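You operate a simulated robot arm through the tools that you are given. There is no shell and no other tool.

Carry out the task below with a simulated robot arm. There is one attempt and no reset: what you move stays moved.

Task
Block the rail: run knob to HAND, both orange stops up, fork in, silver gate shut.
Fine: the knob comes first; the carriers on the rail stay at their stations.
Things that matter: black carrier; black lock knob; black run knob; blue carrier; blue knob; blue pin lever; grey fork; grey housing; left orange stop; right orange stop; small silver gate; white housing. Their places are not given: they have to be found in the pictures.

The check looks at the end state, three seconds after you hand in, the way a careful person would. Anything else that was tipped, shoved, dropped, spilled or broken makes it a failure.

Robot
A 7-joint arm with a fingered hand, fixed in place. Base frame: the origin is at the foot of the arm, x ahead of it, y to its left, z up. Units: mm, degrees, N and s.
With the tool pointing down near the work surface it reaches from about 180 to 740 mm from the base axis. Its first joint turns from -166.0 to 166.0 degrees. Payload 4 kg.
The TCP is the grasp point between the finger pads, 28 mm short of the fingertips. In the tool frame z runs along the fingers and y along their closing line. Largest opening 168 mm; the body of the gripper starts 79 mm behind the TCP. The gripper is a hand of 4 fingers: y runs from the thumb to the fingers, the wrist lies at [0, 0, -249] in the tool frame, and closing takes about 1.5 s.
Orientation is told as [roll, pitch, yaw] about the base's x, y, z axes, in that order, counted from this pose: with the fingers straight down and closing along the base's y, the tool's x points along the base's -x, its y along +y and its z along -z.

Tools
- The arm moves only by the tool move_arm. Its arguments are lists of equal length, an entry for each row: "linear": the shift along the base's x, y, z in mm, a list of three; "rotation": the turn, a rotation vector about the base's x, y, z in degrees, a list of three. In form: {"linear": [[tx, ty, tz], ...], "rotation": [[ax, ay, az], ...]}. A call has 1 to 20 rows; each row shifts and turns the commanded pose from where the row before left it. "claw" is the opening, from 0 (shut) to 1 (fully open), set as the call begins (left out, the last holds). A row lasts 0.2 s, in which the tool goes at most 50 mm and 8.6 degrees; a call with a longer step from one row to the next is refused whole, and so is a gripper value outside its range. A pose out of reach is approached as far as the arm can. The call stops where the force on the tool passes 40 N (or 10 N more than at its start, if that is more) or the arm is blocked; 0.2 s more then pass. Each finger travels about 153 mm/s and halts on what it meets, pressing with about 22 N; the grip force reading is that of the motor and also rises with nothing between the fingers. The clock runs only during rows and for 0.2 s after the last one: add rows that do not move to give the fingers time. It gives the time, the measured TCP pose, the force on the tool (base axes), the opening and the grip force at its end, in the units of the frame above (readings bear some noise), with the torque about the TCP (base axes, N m) and any sound that the robot's microphone picked up, and new pictures: "pictures" is both (left out), scene, wrist or none.
- Cameras (640 x 400 px; columns grow to the right, rows downward): "scene" is fixed at [222.4, 641.5, 1715.2]; the picture's right is [-1.00, -0.03, 0.00], its down [-0.01, 0.48, -0.88] and it looks along [0.03, -0.88, -0.48] (base axes); focal length 353 px, centre (320, 200). "wrist" rides on the gripper at [60, -60, -110] in the tool frame; the picture's right is [0.71, 0.71, 0.00], its down [-0.56, 0.56, -0.61] and it looks along [-0.43, 0.43, 0.79] (tool axes); focal length 265 px, centre (320, 200).
- slide_trunk(by): slides the trunk up (or, below 0, down) by that many mm; the arm rides with it, the base frame stays. It gives what a move gives, with no picture.
- hand_shape(shape): the hand has 4 fingers and takes this shape, open, in about a second: jaw (thumb against the fingers, like two jaws); tri (thumb and two fingers); tip (a fingertip pinch); poke (one finger out to press); point (the index stretched); flat (the hand flat); cup (the hand cupped); fist (a fist). The gripper value then closes the fingers along that shape, each until it touches; the sizes above hold for jaw. It gives what a move gives, with no picture.
- probe_pixels(camera, pixels): for up to 12 pixels [column, row] of the newest picture of that camera ("zoom" is the newest enlarged one), the place [x, y, z] in the base frame of the surface seen there, good to about 3 mm, but the place of the scene camera against the robot may be out by one fixed shift of up to 18 mm in any direction. It takes no simulated time.
- enlarge(camera, box): a new picture of the part [left, top, right, bottom] of that camera's present view, enlarged. It takes no simulated time.
- hand_in(): hands the job in; it is judged then, once.

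Open the gripper and draw the arm clear of the work before you hand the job in, unless the task says otherwise.

The tools are called after "Emit:" by a JSON object that holds its "method" and its "body". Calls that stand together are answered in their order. move_arm: Moves the arm, as the interface text tells. Its arguments: {"type":"object","properties":{"linear":{"type":"array"},"rotation":{"type":"array"},"claw":{"type":"number"},"pictures":{"type":"string","enum":["both","scene","wrist","none"]}},"required":["linear","rotation"]} The other tools are called the same way: slide_trunk (by) slides the trunk up or down; hand_shape (shape) gives the hand a shape; probe_pixels (camera, pixels) gives the place of the surface under pixels of a picture; enlarge (camera, box) takes an enlarged picture of a part of a camera's view; hand_in () hands the job in.

At the start:

```text
clock: 0.0
tcp_pos: [151.4, -356.2, 1259.0]
ee_rot: [0.0, 0.0, 0.0]
wrist_force: [0.6, -0.4, -0.6]
torque: [0.03, 0.02, 0.0]
width: 168.1
grip_force: 0.0
shape: jaw
trunk travel left (down, up): [-577.0, 13.0]
```

scene: 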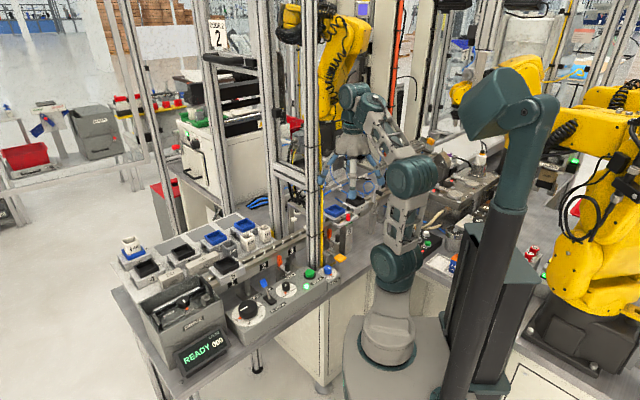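
wrist: 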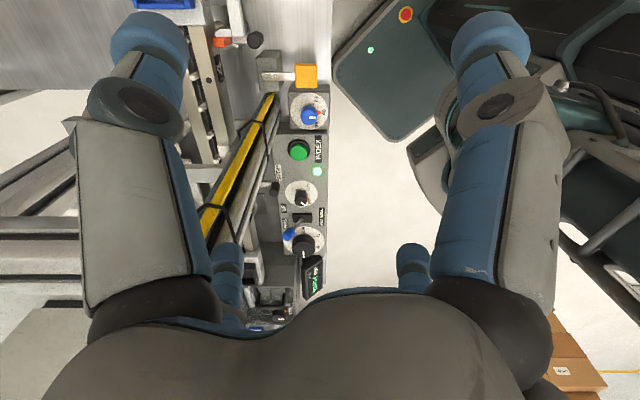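

The scene picture shows a workbench with a rail around (130-350, 180-340). I'll enlarge the work region to identify the parts.

Emit:
{"method": "enlarge", "body": {"camera": "scene", "box": [110, 200, 270, 300]}}

Emit:
{"method": "enlarge", "body": {"camera": "scene", "box": [220, 220, 380, 320]}}

Emit:
{"method": "enlarge", "body": {"camera": "wrist", "box": [200, 40, 360, 140]}}

Emit:
{"method": "enlarge", "body": {"camera": "wrist", "box": [220, 130, 380, 230]}}

Emit:
{"method": "enlarge", "body": {"camera": "wrist", "box": [200, 220, 360, 320]}}

```text
4.00 times, centred on (190, 250) of scene
```

zoom: 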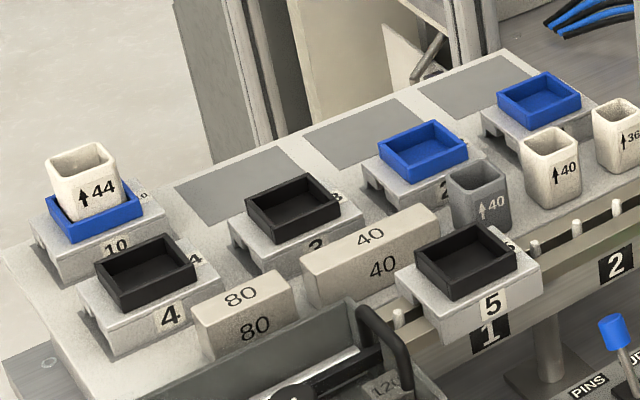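

```text
4.00 times, centred on (300, 270) of scene
```

zoom: 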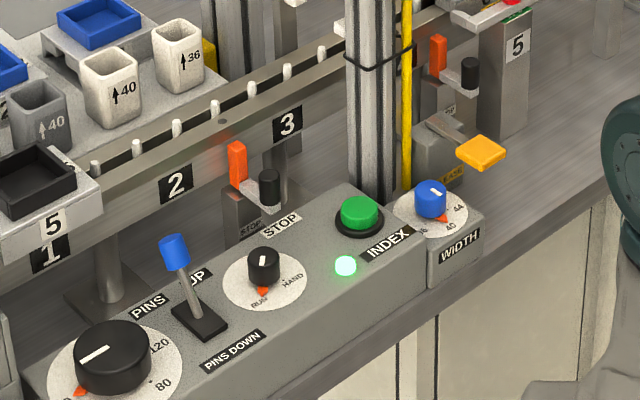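

```text
4.00 times, centred on (280, 90) of wrist
```

zoom: 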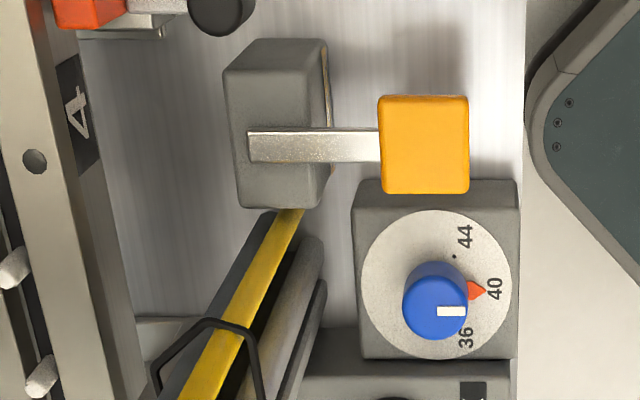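

```text
4.00 times, centred on (300, 180) of wrist
```

zoom: 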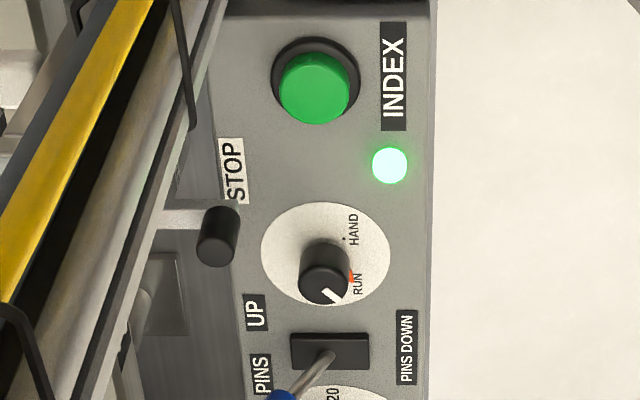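

```text
4.00 times, centred on (280, 270) of wrist
```

zoom: 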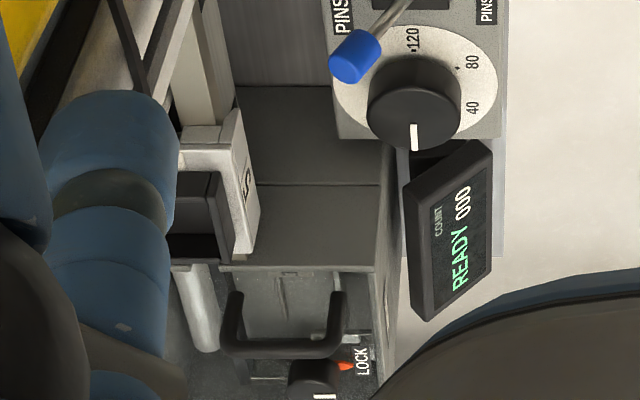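

The run knob and left stop are visible near (285, 285) and (280, 262). The fork and silver gate aren't located yet, so I'll enlarge the remaining parts of the rail.

Emit:
{"method": "enlarge", "body": {"camera": "scene", "box": [300, 170, 400, 270]}}

Emit:
{"method": "enlarge", "body": {"camera": "scene", "box": [390, 130, 550, 280]}}

Emit:
{"method": "enlarge", "body": {"camera": "scene", "box": [110, 270, 250, 380]}}

Emit:
{"method": "enlarge", "body": {"camera": "wrist", "box": [180, 0, 340, 100]}}

Emit:
{"method": "enlarge", "body": {"camera": "wrist", "box": [90, 0, 250, 100]}}

```text
4.00 times, centred on (350, 220) of scene
```

zoom: 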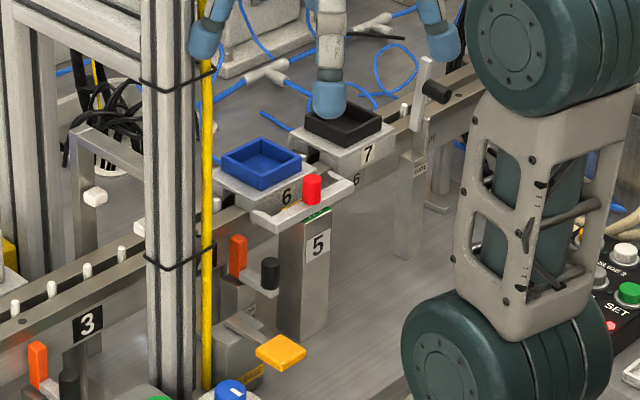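

```text
2.67 times, centred on (470, 205) of scene
```

zoom: 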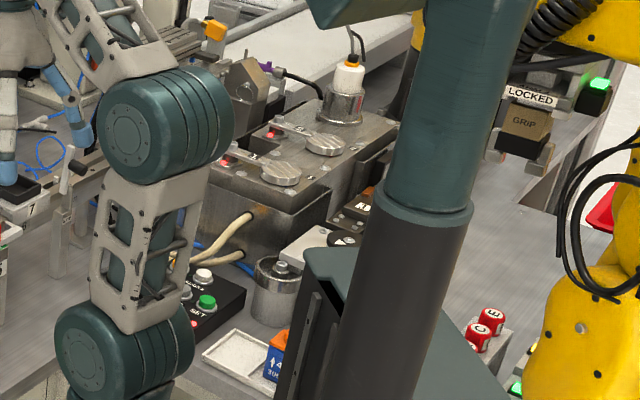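

```text
3.64 times, centred on (180, 325) of scene
```

zoom: 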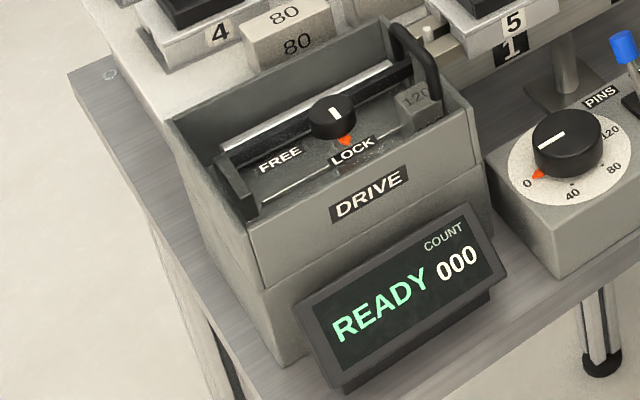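

```text
4.00 times, centred on (260, 50) of wrist
```

zoom: 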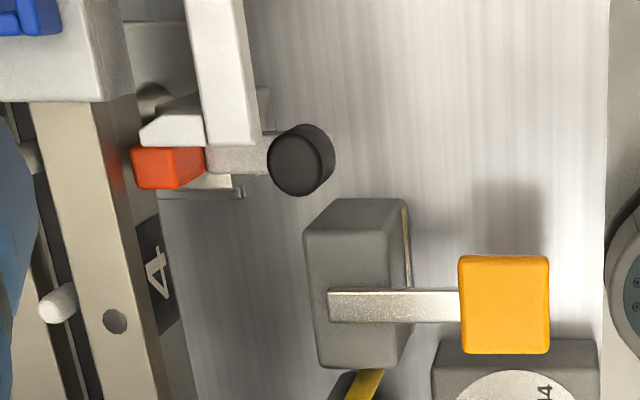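

```text
4.00 times, centred on (170, 50) of wrist
```

zoom: 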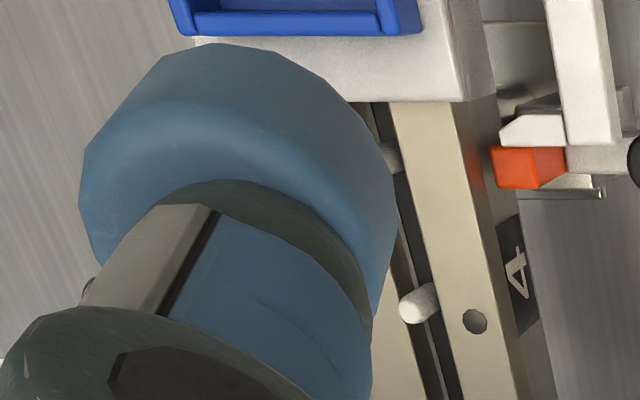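

The fork with red knob sits on post "5" around (378, 218) and the silver plate with black knob is at around (407, 190). I'll enlarge that region further and probe it.

Emit:
{"method": "enlarge", "body": {"camera": "scene", "box": [345, 175, 425, 245]}}

Emit:
{"method": "probe_pixels", "body": {"camera": "scene", "pixels": [[286, 285], [279, 258], [287, 266], [378, 217], [379, 230], [359, 233], [367, 238], [409, 192], [405, 188], [370, 257], [355, 284], [220, 274]]}}

```text
5.71 times, centred on (385, 210) of scene
```

zoom: 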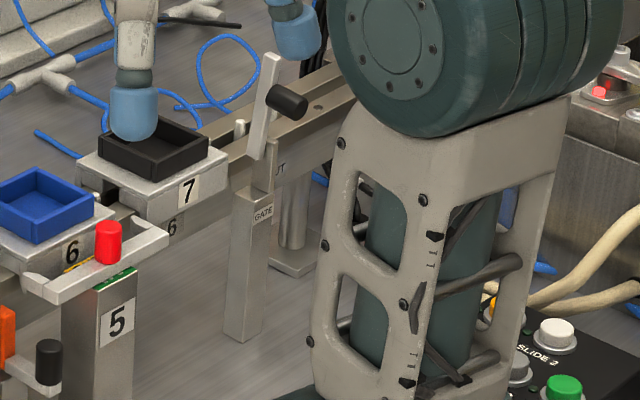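

```text
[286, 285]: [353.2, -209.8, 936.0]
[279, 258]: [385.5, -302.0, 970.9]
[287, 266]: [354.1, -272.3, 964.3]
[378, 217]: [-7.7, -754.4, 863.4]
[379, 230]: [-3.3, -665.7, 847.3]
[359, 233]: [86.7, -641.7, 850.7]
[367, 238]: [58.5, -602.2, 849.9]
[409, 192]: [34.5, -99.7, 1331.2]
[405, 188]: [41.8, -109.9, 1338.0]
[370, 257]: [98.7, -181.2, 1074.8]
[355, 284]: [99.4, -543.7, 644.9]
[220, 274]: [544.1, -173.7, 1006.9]
```

The newest zoom clearly shows the fork with its red knob (110, 240), the gate plate (268, 110) with its black knob (288, 102) and the right stop (8, 345). I'll probe them in zoom coordinates.

Emit:
{"method": "probe_pixels", "body": {"camera": "zoom", "pixels": [[109, 240], [109, 225], [60, 285], [140, 240], [30, 280], [265, 110], [288, 102], [262, 190], [48, 350], [6, 335], [270, 80], [120, 320]]}}

Emit:
{"method": "probe_pixels", "body": {"camera": "scene", "pixels": [[320, 230], [295, 260], [250, 262], [348, 217], [337, 239], [330, 233], [286, 290], [300, 285], [245, 320], [215, 330], [377, 190]]}}

```text
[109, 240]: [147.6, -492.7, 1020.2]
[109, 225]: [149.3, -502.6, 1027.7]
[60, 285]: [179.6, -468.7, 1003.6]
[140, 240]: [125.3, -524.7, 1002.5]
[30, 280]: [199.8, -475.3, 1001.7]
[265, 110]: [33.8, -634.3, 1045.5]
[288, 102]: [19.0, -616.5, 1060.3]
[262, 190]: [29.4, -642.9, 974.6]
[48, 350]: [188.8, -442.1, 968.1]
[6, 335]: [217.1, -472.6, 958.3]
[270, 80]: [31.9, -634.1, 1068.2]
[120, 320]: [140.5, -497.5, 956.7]
```

```text
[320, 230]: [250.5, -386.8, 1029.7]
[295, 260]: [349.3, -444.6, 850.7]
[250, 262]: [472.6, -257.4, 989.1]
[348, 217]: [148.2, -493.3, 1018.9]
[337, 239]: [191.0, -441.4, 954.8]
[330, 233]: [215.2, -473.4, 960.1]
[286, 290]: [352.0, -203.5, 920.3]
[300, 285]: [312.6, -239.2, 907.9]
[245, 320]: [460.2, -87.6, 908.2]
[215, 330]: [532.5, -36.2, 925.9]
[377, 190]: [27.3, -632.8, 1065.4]
```

I'll calibrate the scene camera by probing the same features in the wrist view (run knob ~ (301,197), left stop handle ~ (274,189), right stop ~ (221,42)).

Emit:
{"method": "probe_pixels", "body": {"camera": "wrist", "pixels": [[301, 195], [299, 205], [310, 187], [274, 188], [221, 42], [255, 40], [240, 10], [238, 35], [302, 151], [290, 230], [306, 115], [306, 75]]}}

Emit:
{"method": "enlarge", "body": {"camera": "scene", "box": [260, 245, 320, 305]}}

Emit:
{"method": "enlarge", "body": {"camera": "wrist", "box": [260, 160, 340, 210]}}

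```text
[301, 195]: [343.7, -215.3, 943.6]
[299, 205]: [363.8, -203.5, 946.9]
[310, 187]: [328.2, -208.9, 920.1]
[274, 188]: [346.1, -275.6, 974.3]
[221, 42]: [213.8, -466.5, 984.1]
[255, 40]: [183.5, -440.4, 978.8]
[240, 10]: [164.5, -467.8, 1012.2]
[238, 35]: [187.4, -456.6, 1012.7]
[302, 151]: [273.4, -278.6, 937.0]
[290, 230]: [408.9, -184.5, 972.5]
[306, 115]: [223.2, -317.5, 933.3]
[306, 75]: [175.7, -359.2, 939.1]
```

```text
6.67 times, centred on (290, 275) of scene
```

zoom: 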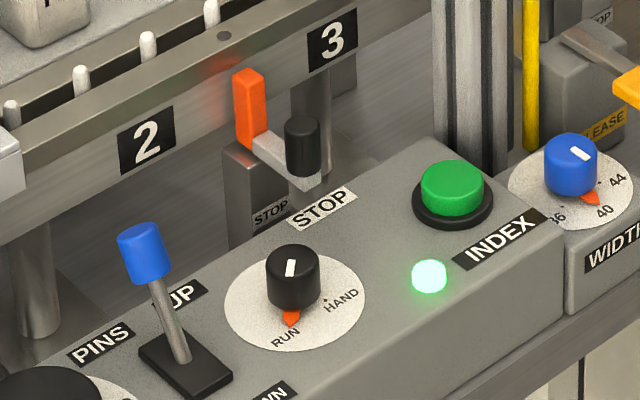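

```text
8.00 times, centred on (300, 185) of wrist
```

zoom: 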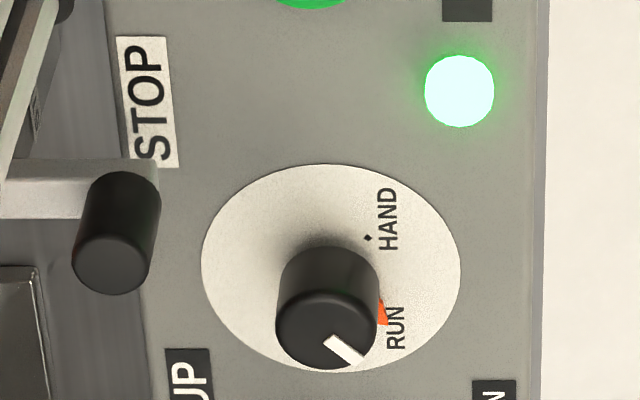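

I'll look closely at the hand in the scene view to understand its finger layout, around (350, 150), and probe the dial for angles.

Emit:
{"method": "probe_pixels", "body": {"camera": "zoom", "pixels": [[368, 238], [384, 314], [220, 268], [445, 268], [330, 172], [326, 335], [350, 352], [280, 100], [520, 300], [115, 270], [60, 190], [150, 105]]}}

Emit:
{"method": "enlarge", "body": {"camera": "scene", "box": [310, 80, 430, 220]}}

```text
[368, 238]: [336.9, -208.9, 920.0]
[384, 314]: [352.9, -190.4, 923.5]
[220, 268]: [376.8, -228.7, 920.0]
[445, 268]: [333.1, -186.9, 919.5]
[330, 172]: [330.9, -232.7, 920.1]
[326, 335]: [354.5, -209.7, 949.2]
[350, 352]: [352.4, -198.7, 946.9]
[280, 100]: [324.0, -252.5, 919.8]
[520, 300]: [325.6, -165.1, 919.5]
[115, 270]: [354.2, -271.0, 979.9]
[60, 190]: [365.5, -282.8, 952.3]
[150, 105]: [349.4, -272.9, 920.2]
```

```text
2.86 times, centred on (370, 150) of scene
```

zoom: 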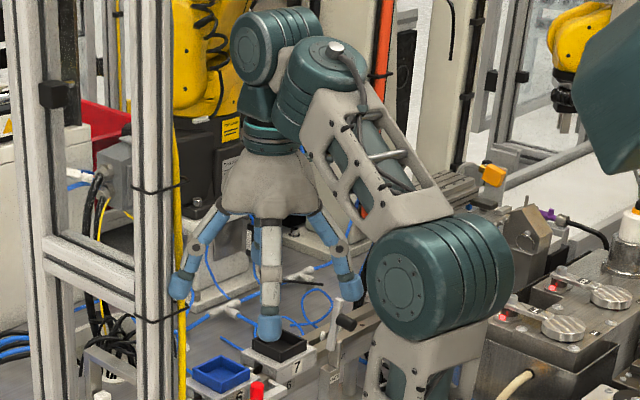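

The hand has four fingers around the palm; I'll try shapes in free air to see what they look like, beginning with "tip" and then "poke", viewing each without moving.

Emit:
{"method": "hand_shape", "body": {"shape": "tip"}}

Emit:
{"method": "enlarge", "body": {"camera": "scene", "box": [310, 120, 390, 190]}}

Emit:
{"method": "enlarge", "body": {"camera": "wrist", "box": [0, 0, 640, 400]}}

Emit:
{"method": "hand_shape", "body": {"shape": "poke"}}

Emit:
{"method": "enlarge", "body": {"camera": "scene", "box": [310, 120, 390, 190]}}

Emit:
{"method": "enlarge", "body": {"camera": "wrist", "box": [0, 0, 640, 400]}}

Emit:
{"method": "hand_shape", "body": {"shape": "tri"}}

Emit:
{"method": "enlarge", "body": {"camera": "scene", "box": [310, 120, 390, 190]}}

Emit:
{"method": "enlarge", "body": {"camera": "wrist", "box": [0, 0, 640, 400]}}

```text
clock: 0.9
tcp_pos: [148.9, -356.2, 1257.6]
ee_rot: [0.1, 0.0, 0.0]
wrist_force: [-11.2, 1.2, -2.6]
torque: [0.02, 0.5, 0.14]
width: 167.7
grip_force: 0.1
shape: tip
trunk travel left (down, up): [-577.0, 13.0]
```

```text
5.71 times, centred on (350, 155) of scene
```

zoom: 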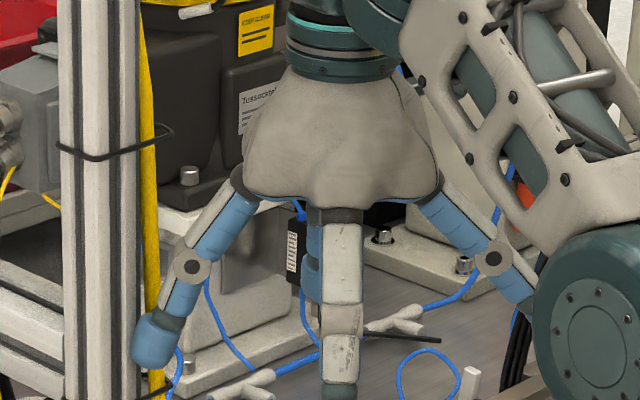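

```text
1.00 times, centred on (320, 200) of wrist (not enlarged: the box is as wide or as high as the picture)
```

zoom: 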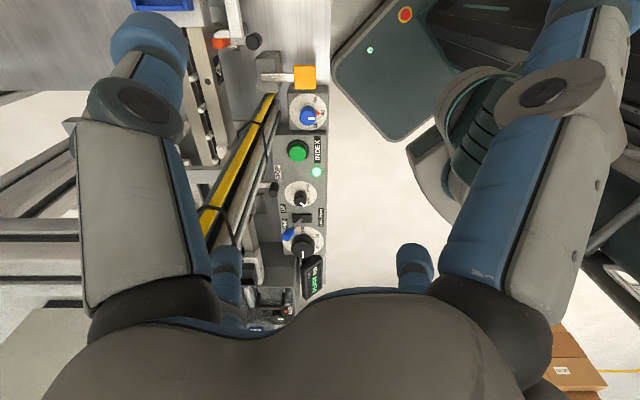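

```text
clock: 1.8
tcp_pos: [151.3, -356.0, 1258.5]
ee_rot: [0.0, 0.0, 0.0]
wrist_force: [-0.4, 0.4, 0.6]
torque: [0.0, -0.02, 0.0]
width: 0.0
grip_force: 0.1
shape: poke
trunk travel left (down, up): [-577.0, 13.0]
```

```text
5.71 times, centred on (350, 155) of scene
```

zoom: 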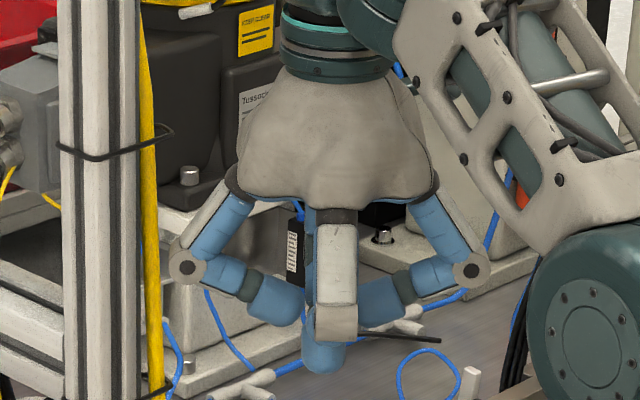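

```text
1.00 times, centred on (320, 200) of wrist (not enlarged: the box is as wide or as high as the picture)
```

zoom: 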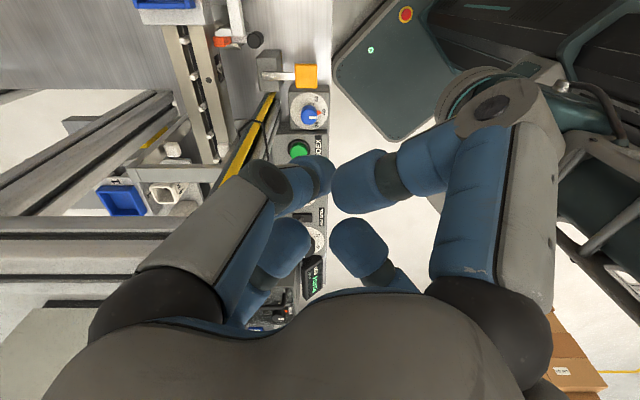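

```text
clock: 2.7
tcp_pos: [152.4, -355.0, 1258.5]
ee_rot: [-0.1, 0.1, 0.0]
wrist_force: [-0.3, 0.2, -0.2]
torque: [-0.04, 0.02, -0.01]
width: 167.8
grip_force: 0.1
shape: tri
trunk travel left (down, up): [-577.0, 13.0]
```

```text
5.71 times, centred on (350, 155) of scene
```

zoom: 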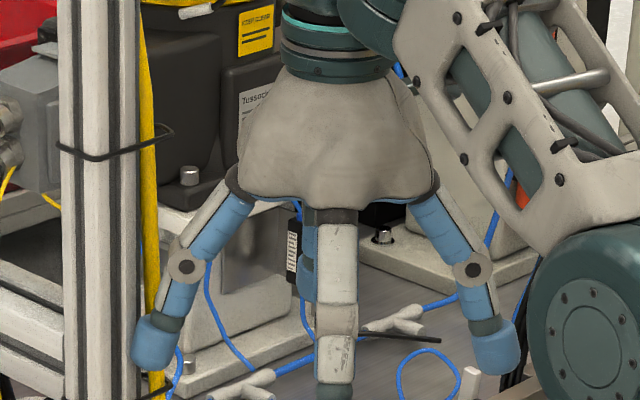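

```text
1.00 times, centred on (320, 200) of wrist (not enlarged: the box is as wide or as high as the picture)
```

zoom: 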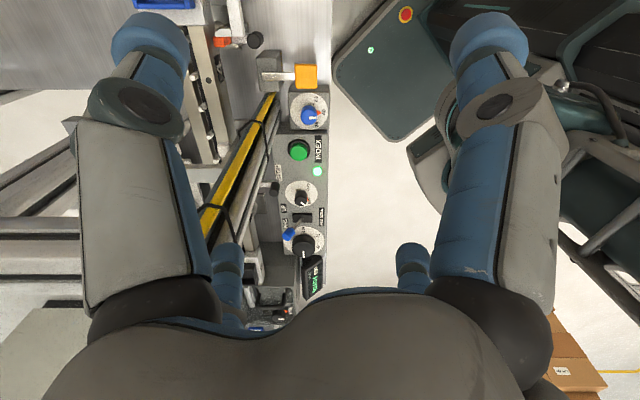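

I'll now check how each shape closes: claw to 0.15 in "tri" shape first, in free air.

Emit:
{"method": "move_arm", "body": {"linear": [[0, 0, 0], [0, 0, 0], [0, 0, 0], [0, 0, 0], [0, 0, 0], [0, 0, 0], [0, 0, 0], [0, 0, 0]], "rotation": [[0, 0, 0], [0, 0, 0], [0, 0, 0], [0, 0, 0], [0, 0, 0], [0, 0, 0], [0, 0, 0], [0, 0, 0]], "claw": 0.15, "pictures": "wrist"}}

Emit:
{"method": "enlarge", "body": {"camera": "scene", "box": [310, 120, 390, 190]}}

Emit:
{"method": "hand_shape", "body": {"shape": "jaw"}}

Emit:
{"method": "move_arm", "body": {"linear": [[0, 0, 0], [0, 0, 0], [0, 0, 0], [0, 0, 0], [0, 0, 0], [0, 0, 0], [0, 0, 0], [0, 0, 0]], "rotation": [[0, 0, 0], [0, 0, 0], [0, 0, 0], [0, 0, 0], [0, 0, 0], [0, 0, 0], [0, 0, 0], [0, 0, 0]], "claw": 0.15, "pictures": "wrist"}}

Emit:
{"method": "enlarge", "body": {"camera": "scene", "box": [310, 120, 390, 190]}}

```text
clock: 4.5
tcp_pos: [152.7, -355.5, 1258.4]
ee_rot: [0.0, 0.0, 0.0]
wrist_force: [-0.2, 0.2, 0.7]
torque: [-0.05, -0.04, 0.0]
width: 25.7
grip_force: 0.1
shape: tri
trunk travel left (down, up): [-577.0, 13.0]
```

wrist: 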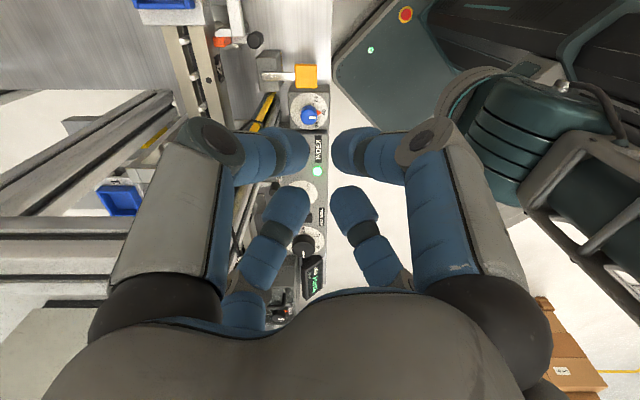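

```text
5.71 times, centred on (350, 155) of scene
```

zoom: 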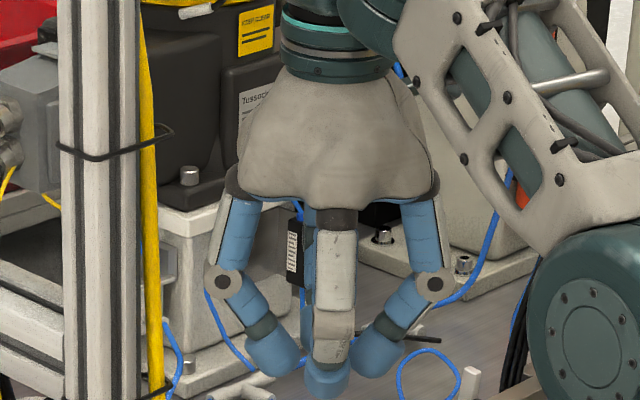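

```text
clock: 5.4
tcp_pos: [152.4, -356.0, 1257.8]
ee_rot: [-0.1, 0.1, 0.0]
wrist_force: [-0.1, -0.1, 0.2]
torque: [0.04, -0.03, 0.01]
width: 168.0
grip_force: 0.1
shape: jaw
trunk travel left (down, up): [-577.0, 13.0]
```

```text
clock: 7.2
tcp_pos: [151.8, -355.4, 1257.3]
ee_rot: [0.1, 0.0, 0.0]
wrist_force: [0.4, 0.1, -0.5]
torque: [0.01, 0.01, -0.03]
width: 25.4
grip_force: 0.1
shape: jaw
trunk travel left (down, up): [-577.0, 13.0]
```

wrist: 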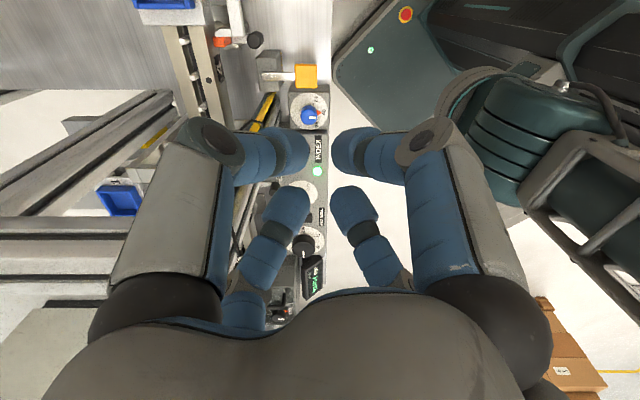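

```text
5.71 times, centred on (350, 155) of scene
```

zoom: 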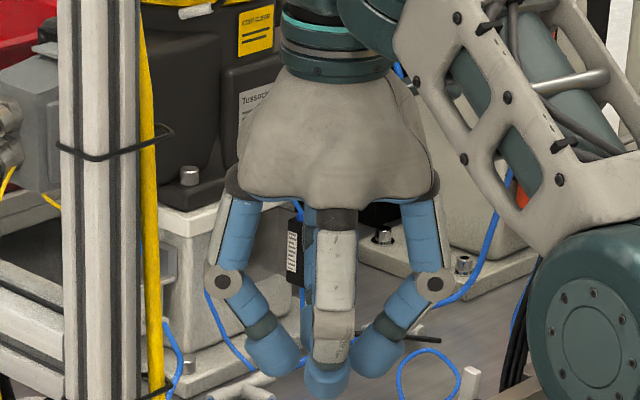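

"tri" and "jaw" both close all four fingers; I'll check how "tip" closes, with pictures.

Emit:
{"method": "hand_shape", "body": {"shape": "tip"}}

Emit:
{"method": "move_arm", "body": {"linear": [[0, 0, 0], [0, 0, 0], [0, 0, 0], [0, 0, 0], [0, 0, 0], [0, 0, 0], [0, 0, 0], [0, 0, 0]], "rotation": [[0, 0, 0], [0, 0, 0], [0, 0, 0], [0, 0, 0], [0, 0, 0], [0, 0, 0], [0, 0, 0], [0, 0, 0]], "claw": 0.15, "pictures": "wrist"}}

Emit:
{"method": "enlarge", "body": {"camera": "scene", "box": [310, 120, 390, 190]}}

Emit:
{"method": "hand_shape", "body": {"shape": "point"}}

Emit:
{"method": "enlarge", "body": {"camera": "scene", "box": [310, 120, 390, 190]}}

Emit:
{"method": "enlarge", "body": {"camera": "wrist", "box": [0, 0, 640, 400]}}

```text
clock: 8.1
tcp_pos: [150.2, -355.2, 1258.5]
ee_rot: [0.1, 0.0, -0.1]
wrist_force: [-13.8, 1.0, -2.2]
torque: [-0.02, 0.53, 0.0]
width: 168.0
grip_force: 0.0
shape: tip
trunk travel left (down, up): [-577.0, 13.0]
```

```text
clock: 9.9
tcp_pos: [150.3, -355.9, 1259.2]
ee_rot: [0.0, -0.1, 0.0]
wrist_force: [-15.7, -0.3, 1.5]
torque: [-0.02, 0.3, -0.11]
width: 25.6
grip_force: 0.1
shape: tip
trunk travel left (down, up): [-577.0, 13.0]
```

wrist: 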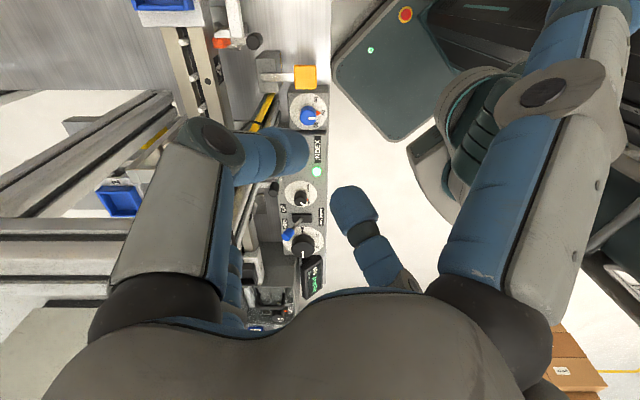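

```text
5.71 times, centred on (350, 155) of scene
```

zoom: 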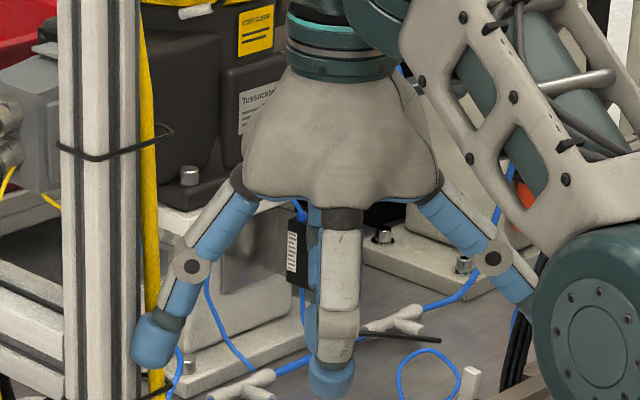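

```text
clock: 10.8
tcp_pos: [151.8, -355.0, 1258.4]
ee_rot: [0.0, 0.0, 0.1]
wrist_force: [0.5, 0.3, -0.3]
torque: [0.01, 0.0, -0.03]
width: 0.0
grip_force: 0.1
shape: point
trunk travel left (down, up): [-577.0, 13.0]
```

```text
5.71 times, centred on (350, 155) of scene
```

zoom: 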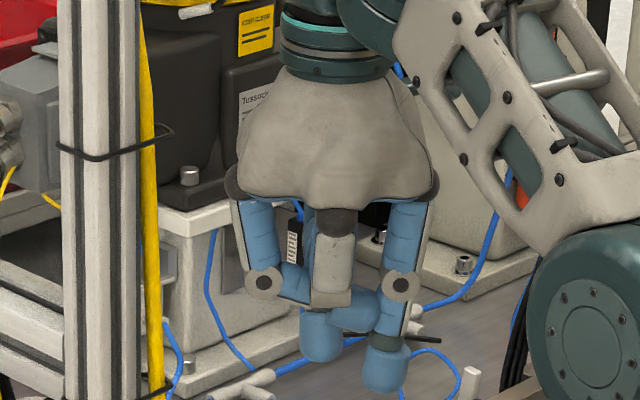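

```text
1.00 times, centred on (320, 200) of wrist (not enlarged: the box is as wide or as high as the picture)
```

zoom: 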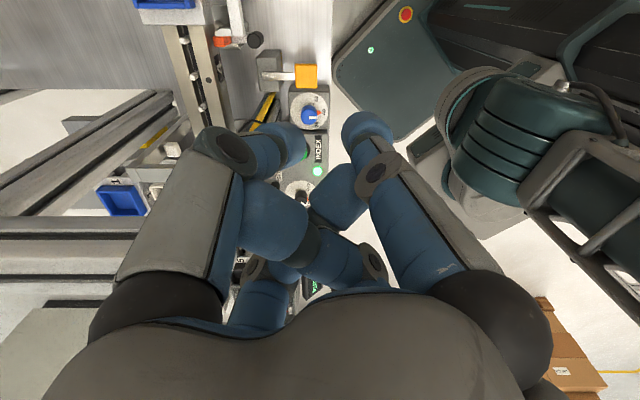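

Knob turn plan: RUN→HAND is about +90° about z around axis (355, -209), with the left-stop handle (354, -271) and blue lever nearby, so I'll use a tilted jaw grasp. First back off from the aluminium post (~(250,-387)) and travel over the panel with the fingers partly closed.

Emit:
{"method": "hand_shape", "body": {"shape": "jaw"}}

Emit:
{"method": "move_arm", "body": {"linear": [[0, 0, 0], [0, 30, 0], [5, 35, 0], [5, 35, 0], [15, 25, 0], [30, 10, 0], [30, 5, 0], [30, 3, 0], [30, 2, 0], [20, 1, 0], [15, 0, 0]], "rotation": [[0, 0, 0], [0, 0, 0], [0, 0, 0], [0, 0, 0], [0, 0, 0], [0, 0, 0], [0, 0, 0], [0, 0, 0], [0, 0, 0], [0, 0, 0], [0, 0, 0]], "claw": 0.3}}

```text
clock: 11.7
tcp_pos: [151.5, -355.9, 1257.9]
ee_rot: [0.0, 0.0, 0.0]
wrist_force: [0.3, -0.1, -1.0]
torque: [-0.03, 0.01, -0.01]
width: 167.9
grip_force: 0.0
shape: jaw
trunk travel left (down, up): [-577.0, 13.0]
```

```text
clock: 14.1
tcp_pos: [333.4, -210.7, 1256.7]
ee_rot: [0.0, 0.0, -0.1]
wrist_force: [-0.2, -0.7, -0.6]
torque: [-0.03, 0.0, -0.03]
width: 50.7
grip_force: 0.0
shape: jaw
trunk travel left (down, up): [-577.0, 13.0]
```

scene: 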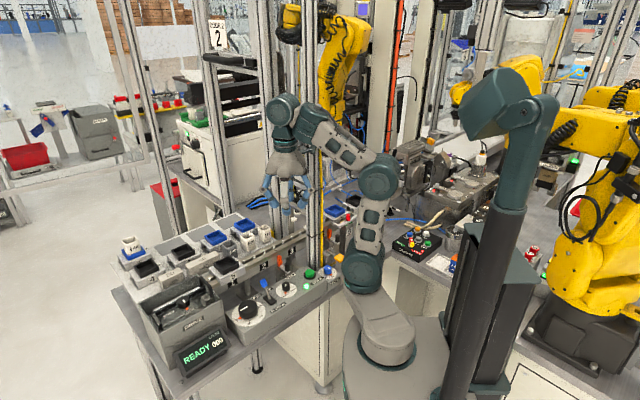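
wrist: 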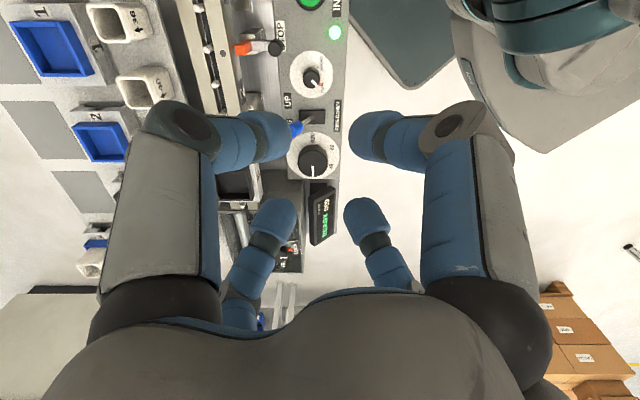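

The hand is clear of the post. I'll enlarge the wrist view around the left stop, knob and pin lever (~(290, 80)) and probe them.

Emit:
{"method": "enlarge", "body": {"camera": "wrist", "box": [220, 10, 380, 110]}}

Emit:
{"method": "probe_pixels", "body": {"camera": "wrist", "pixels": [[296, 129], [297, 122], [310, 117], [312, 74], [318, 86], [274, 47], [245, 48], [262, 47], [313, 158], [300, 60], [340, 200], [325, 75]]}}

```text
4.00 times, centred on (300, 60) of wrist
```

zoom: 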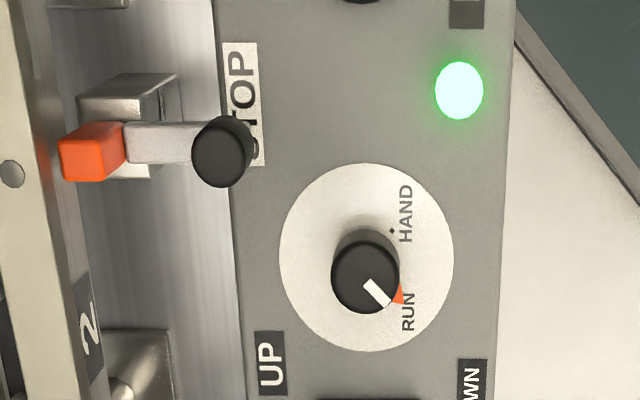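

```text
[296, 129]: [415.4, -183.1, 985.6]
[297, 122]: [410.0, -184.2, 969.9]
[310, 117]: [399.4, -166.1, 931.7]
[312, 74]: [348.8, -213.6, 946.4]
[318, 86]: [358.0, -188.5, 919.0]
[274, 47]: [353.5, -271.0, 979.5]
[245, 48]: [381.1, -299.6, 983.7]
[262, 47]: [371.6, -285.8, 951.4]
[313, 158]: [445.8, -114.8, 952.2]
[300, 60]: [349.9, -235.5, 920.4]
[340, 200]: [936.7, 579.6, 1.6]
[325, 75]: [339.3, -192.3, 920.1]
```

Knob axis ≈ (355, -209), top z ≈ 948; lever knob at (415, -183). I'll yaw -45° and tilt -25° about x while lowering to z 1110 above the knob.

Emit:
{"method": "move_arm", "body": {"linear": [[4, 2, 0], [4, 2, 0], [4, 2, 0], [4, 2, 0], [4, 2, 0], [3.6, 3.2, 0], [0, 0, -30], [0, 0, -40], [0, 0, -40], [0, 0, -39]], "rotation": [[0, 0, -7.5], [0, 0, -7.5], [0, 0, -7.5], [0, 0, -7.5], [0, 0, -7.5], [0, 0, -7.5], [-6.25, 0, 0], [-6.25, 0, 0], [-6.25, 0, 0], [-6.25, 0, 0]], "claw": 0.3}}

```text
clock: 16.3
tcp_pos: [374.8, -352.3, 1174.9]
ee_rot: [-12.5, -20.1, -63.8]
wrist_force: [9.7, 18.2, 2.4]
torque: [-0.79, 0.62, -0.99]
width: 47.7
grip_force: 0.0
shape: jaw
out of reach, approached as far as the arm can: row 9
trunk travel left (down, up): [-577.0, 13.0]
stopped in row 10: the force on the tool passed its limit at 45 N (the readings are from after the stop); the commanded pose is now the measured one
```

scene: 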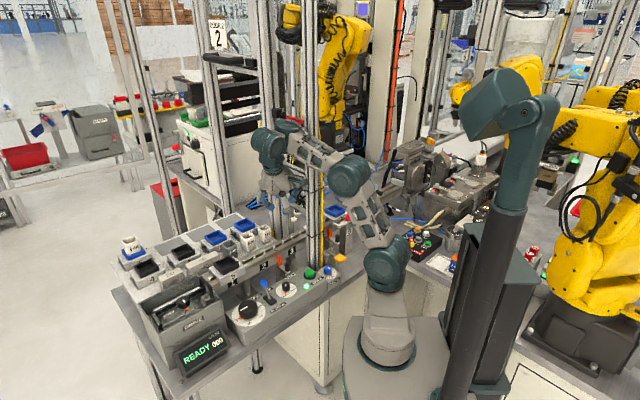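
wrist: 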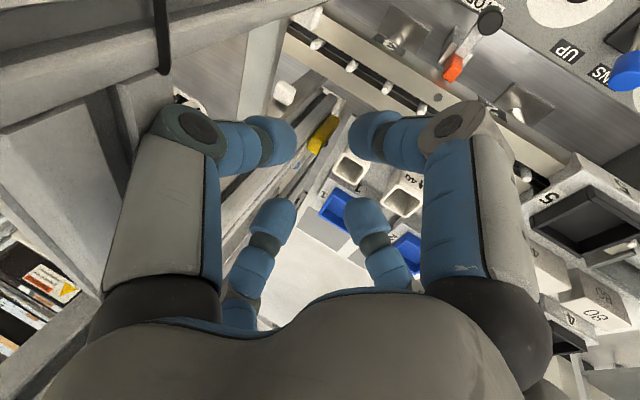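

The arm strayed to (375, -352) and touches something near the post, pushing it toward +x/+y. I'll back off gently toward +y with a slight lift, no rotation.

Emit:
{"method": "move_arm", "body": {"linear": [[4, 10, 4], [4, 12, 6], [0, 15, 8], [0, 20, 8]], "rotation": [[0, 0, 0], [0, 0, 0], [0, 0, 0], [0, 0, 0]]}}

```text
clock: 17.3
tcp_pos: [380.0, -301.5, 1198.0]
ee_rot: [-12.9, -20.2, -64.1]
wrist_force: [-0.3, 0.2, 0.2]
torque: [0.01, -0.01, 0.0]
width: 50.3
grip_force: 0.0
shape: jaw
trunk travel left (down, up): [-577.0, 13.0]
```

scene: 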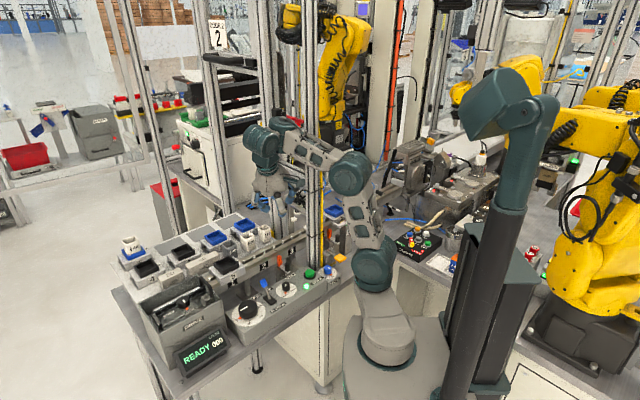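
wrist: 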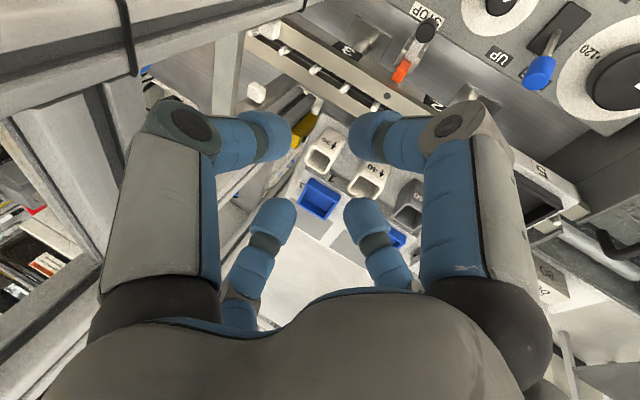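

Free again and nothing looks disturbed. I'll probe the arm's links to understand where its shoulder and elbow are, since the previous pose was out of reach.

Emit:
{"method": "probe_pixels", "body": {"camera": "scene", "pixels": [[385, 345], [375, 268], [350, 173], [263, 143], [315, 155], [360, 220], [400, 380], [315, 60], [322, 100], [308, 230]]}}

```text
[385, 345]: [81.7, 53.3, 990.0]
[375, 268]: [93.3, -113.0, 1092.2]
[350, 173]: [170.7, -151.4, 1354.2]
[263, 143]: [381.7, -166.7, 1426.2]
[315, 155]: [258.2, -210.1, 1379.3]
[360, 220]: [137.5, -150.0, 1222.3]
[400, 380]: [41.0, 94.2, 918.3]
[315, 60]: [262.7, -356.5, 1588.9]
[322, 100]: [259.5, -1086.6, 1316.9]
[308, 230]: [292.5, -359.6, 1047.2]
```

Arm shoulder sits at z≈1090 and the wrist folds too tightly for a low tilted pose, so I'll lower the trunk. First, bring the hand back above the panel (345, -200, 1258) and upright.

Emit:
{"method": "move_arm", "body": {"linear": [[0, 25, 15], [-5, 25, 15], [-10, 25, 15], [-10, 26, 15], [-5, 0, 0], [-5, 0, 0], [0, 0, 0], [0, 0, 0], [0, 0, 0]], "rotation": [[0, 0, 0], [0, 0, 0], [5.9, -0.8, 0], [5.9, -0.8, 0], [5.9, -0.8, 0], [5.9, -0.8, 0], [0, 0, 0], [0, 0, 0], [0, 0, 0]]}}

```text
clock: 19.3
tcp_pos: [343.8, -200.3, 1260.5]
ee_rot: [0.1, 0.0, -66.5]
wrist_force: [0.0, -0.1, 0.2]
torque: [0.02, 0.03, 0.0]
width: 50.3
grip_force: 0.1
shape: jaw
trunk travel left (down, up): [-577.0, 13.0]
```

scene: 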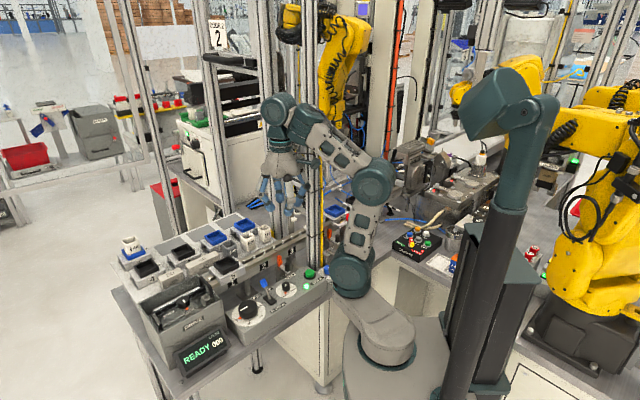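
wrist: 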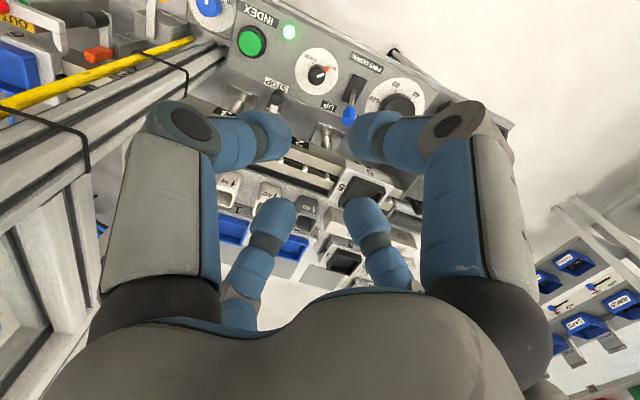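

Upright at (344, -200, 1260), yaw -66.5. Now lower the trunk by 200 mm; fingertips will be around z 1030, well above the panel items (max ~985).

Emit:
{"method": "slide_trunk", "body": {"by": -200}}

Emit:
{"method": "enlarge", "body": {"camera": "scene", "box": [0, 0, 640, 400]}}

```text
clock: 21.5
tcp_pos: [343.5, -198.5, 1060.1]
ee_rot: [0.1, 0.0, -66.6]
wrist_force: [0.3, 0.1, -0.2]
torque: [-0.01, -0.01, 0.04]
width: 50.5
grip_force: 0.1
shape: jaw
trunk travel left (down, up): [-377.0, 213.0]
```

```text
1.00 times, centred on (320, 200) of scene (not enlarged: the box is as wide or as high as the picture)
```

zoom: 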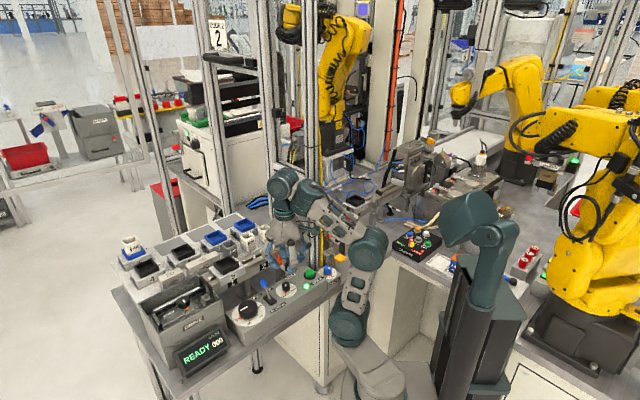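

Now I'll set yaw to -45 and tilt by -25° about x in small steps at this height, moving to (355, -197), and check that it follows.

Emit:
{"method": "move_arm", "body": {"linear": [[4, 1, 0], [4, 1, 0], [3, 0, 0], [0, 0, 0], [0, 0, 0], [0, 0, 0], [0, 0, 0]], "rotation": [[0, 0, 7.2], [0, 0, 7.2], [0, 0, 7.2], [-6, 0, 0], [-6, 0, 0], [-6, 0, 0], [-7, 0, 0]]}}

```text
clock: 23.1
tcp_pos: [355.9, -197.5, 1059.3]
ee_rot: [-18.2, -17.4, -42.2]
wrist_force: [0.2, 0.4, 0.3]
torque: [0.03, -0.01, -0.04]
width: 50.2
grip_force: 0.0
shape: jaw
trunk travel left (down, up): [-377.0, 213.0]
```

scene: 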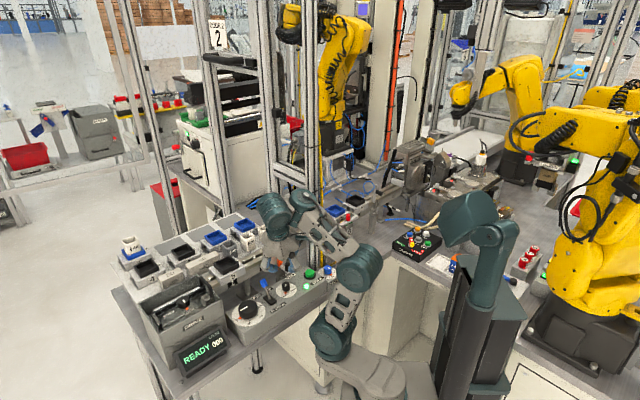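
wrist: 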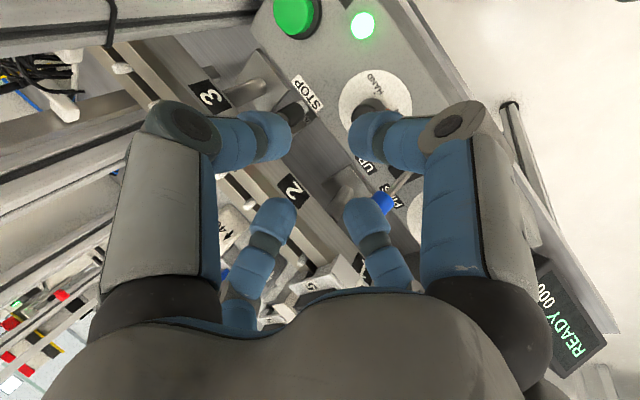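

The tilt is reached properly. I'll rehearse the +90° swing about the knob axis here in the air to verify the wrist range before grasping.

Emit:
{"method": "move_arm", "body": {"linear": [[-1.54, -0.1, 0], [-1.51, -0.3, 0], [-1.46, -0.5, 0], [-1.38, -0.68, 0], [-1.28, -0.86, 0], [-1.16, -1.02, 0], [-1.02, -1.16, 0], [-0.86, -1.28, 0], [-0.68, -1.38, 0], [-0.5, -1.46, 0], [-0.3, -1.51, 0], [-0.1, -1.54, 0]], "rotation": [[0, 0, 7.5], [0, 0, 7.5], [0, 0, 7.5], [0, 0, 7.5], [0, 0, 7.5], [0, 0, 7.5], [0, 0, 7.5], [0, 0, 7.5], [0, 0, 7.5], [0, 0, 7.5], [0, 0, 7.5], [0, 0, 7.5]]}}

```text
clock: 25.7
tcp_pos: [356.2, -208.4, 1068.7]
ee_rot: [-19.1, -17.2, 41.9]
wrist_force: [0.2, -0.1, 1.1]
torque: [0.05, -0.02, 0.0]
width: 50.5
grip_force: 0.0
shape: jaw
out of reach, approached as far as the arm can: row 11, 12
trunk travel left (down, up): [-377.0, 213.0]
```

scene: 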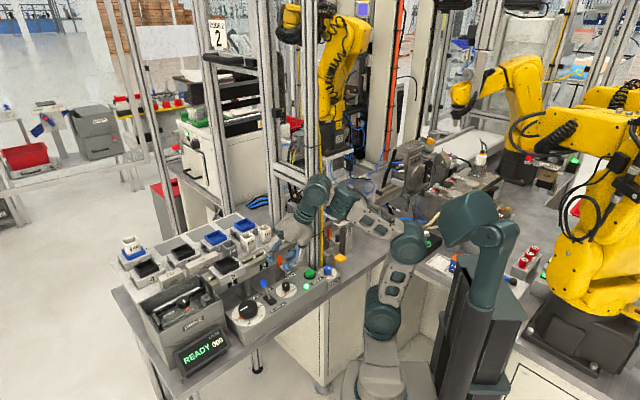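
wrist: 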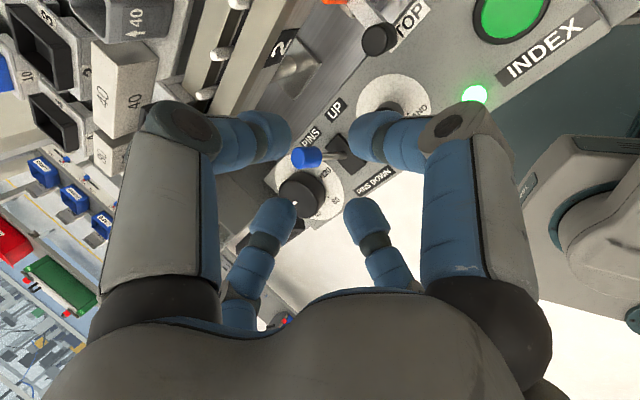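

The last two rows ran slightly out of reach (folded arm). I'll return the swing, then give the arm more room by raising the hand 200 mm and lowering the trunk 200 mm; first undo and check the bench's edge relative to the arm.

Emit:
{"method": "move_arm", "body": {"linear": [[0.1, 1.54, 0], [0.3, 1.51, 0], [0.5, 1.46, 0], [0.68, 1.38, 0], [0.86, 1.28, 0], [1.02, 1.16, 0], [1.16, 1.02, 0], [1.28, 0.86, 0], [1.38, 0.68, 0], [1.46, 0.5, 0], [1.51, 0.3, 0], [1.54, 0.1, 0], [0, 0, 40], [0, 0, 40], [0, 0, 40], [0, 0, 40], [0, 0, 40]], "rotation": [[0, 0, -7.5], [0, 0, -7.5], [0, 0, -7.5], [0, 0, -7.5], [0, 0, -7.5], [0, 0, -7.5], [0, 0, -7.5], [0, 0, -7.5], [0, 0, -7.5], [0, 0, -7.5], [0, 0, -7.5], [0, 0, -7.5], [0, 0, 0], [0, 0, 0], [0, 0, 0], [0, 0, 0], [0, 0, 0]]}}

Emit:
{"method": "probe_pixels", "body": {"camera": "scene", "pixels": [[345, 290], [335, 340], [365, 375], [300, 330], [362, 268], [290, 335], [330, 300], [345, 282], [380, 250], [240, 362]]}}

```text
clock: 29.3
tcp_pos: [363.2, -200.4, 1124.8]
ee_rot: [-19.2, -17.0, -48.2]
wrist_force: [-0.1, 0.5, 0.7]
torque: [-0.03, -0.01, 0.04]
width: 50.3
grip_force: 0.0
shape: jaw
out of reach, approached as far as the arm can: row 14, 15, 16, 17
trunk travel left (down, up): [-377.0, 213.0]
```

scene: 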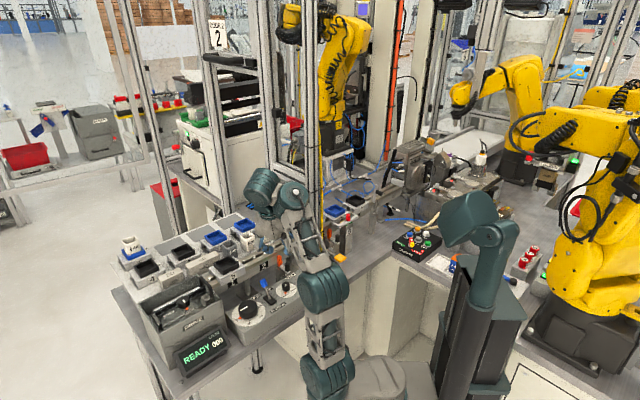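
wrist: 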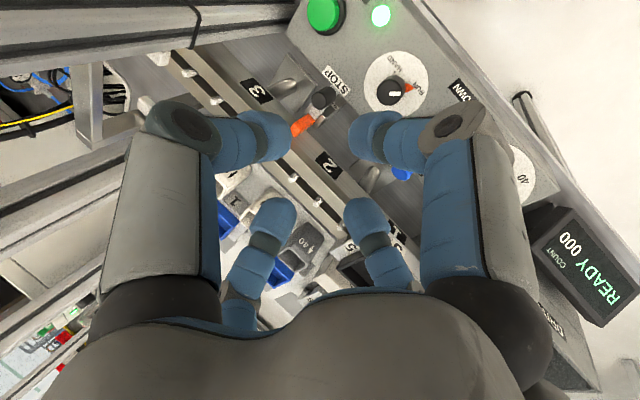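

```text
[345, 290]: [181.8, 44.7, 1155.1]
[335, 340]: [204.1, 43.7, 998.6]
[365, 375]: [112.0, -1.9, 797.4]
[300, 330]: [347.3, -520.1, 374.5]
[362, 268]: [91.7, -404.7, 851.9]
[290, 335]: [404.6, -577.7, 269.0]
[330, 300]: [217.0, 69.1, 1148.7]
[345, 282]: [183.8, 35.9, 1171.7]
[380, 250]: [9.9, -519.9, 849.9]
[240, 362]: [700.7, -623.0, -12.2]
```

Raising is out of reach here, so I'll come back down to z≈1060 and instead use two shorter grips of ~50° each, which stay within the comfortable range.

Emit:
{"method": "move_arm", "body": {"linear": [[0, 0, -40], [0, 0, -40], [0, 0, -40], [0, 0, -40], [0, 0, -40], [0, 0, 0]], "rotation": [[0, 0, 0], [0, 0, 0], [0, 0, 0], [0, 0, 0], [0, 0, 0], [0, 0, 0]]}}

```text
clock: 30.2
tcp_pos: [286.3, -290.9, 987.1]
ee_rot: [-17.5, -15.9, -90.4]
wrist_force: [23.3, 15.2, -6.2]
torque: [-0.34, 1.06, 1.43]
width: 48.2
grip_force: 0.0
shape: jaw
out of reach, approached as far as the arm can: row 2
trunk travel left (down, up): [-377.0, 213.0]
stopped in row 4: the force on the tool passed its limit at 102 N (the readings are from after the stop); the commanded pose is now the measured one
```

scene: 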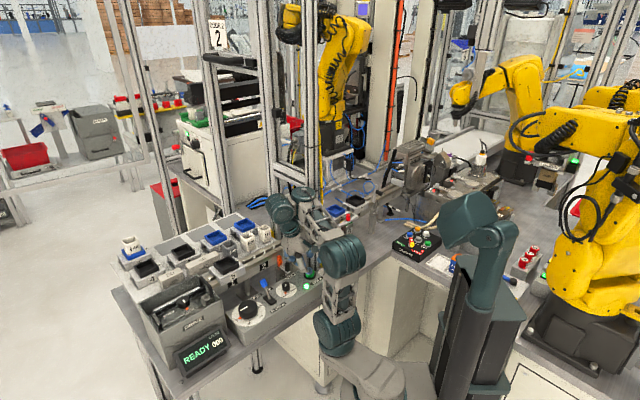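
wrist: 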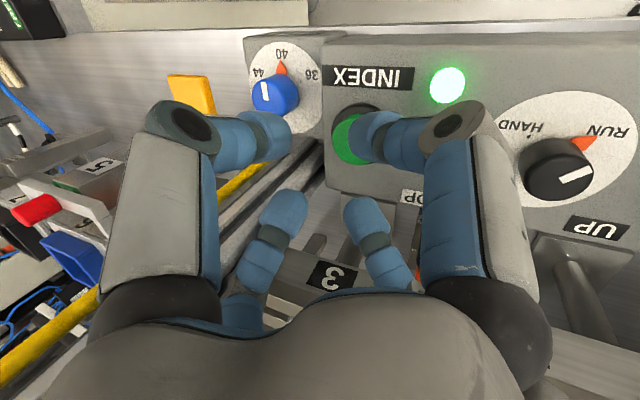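

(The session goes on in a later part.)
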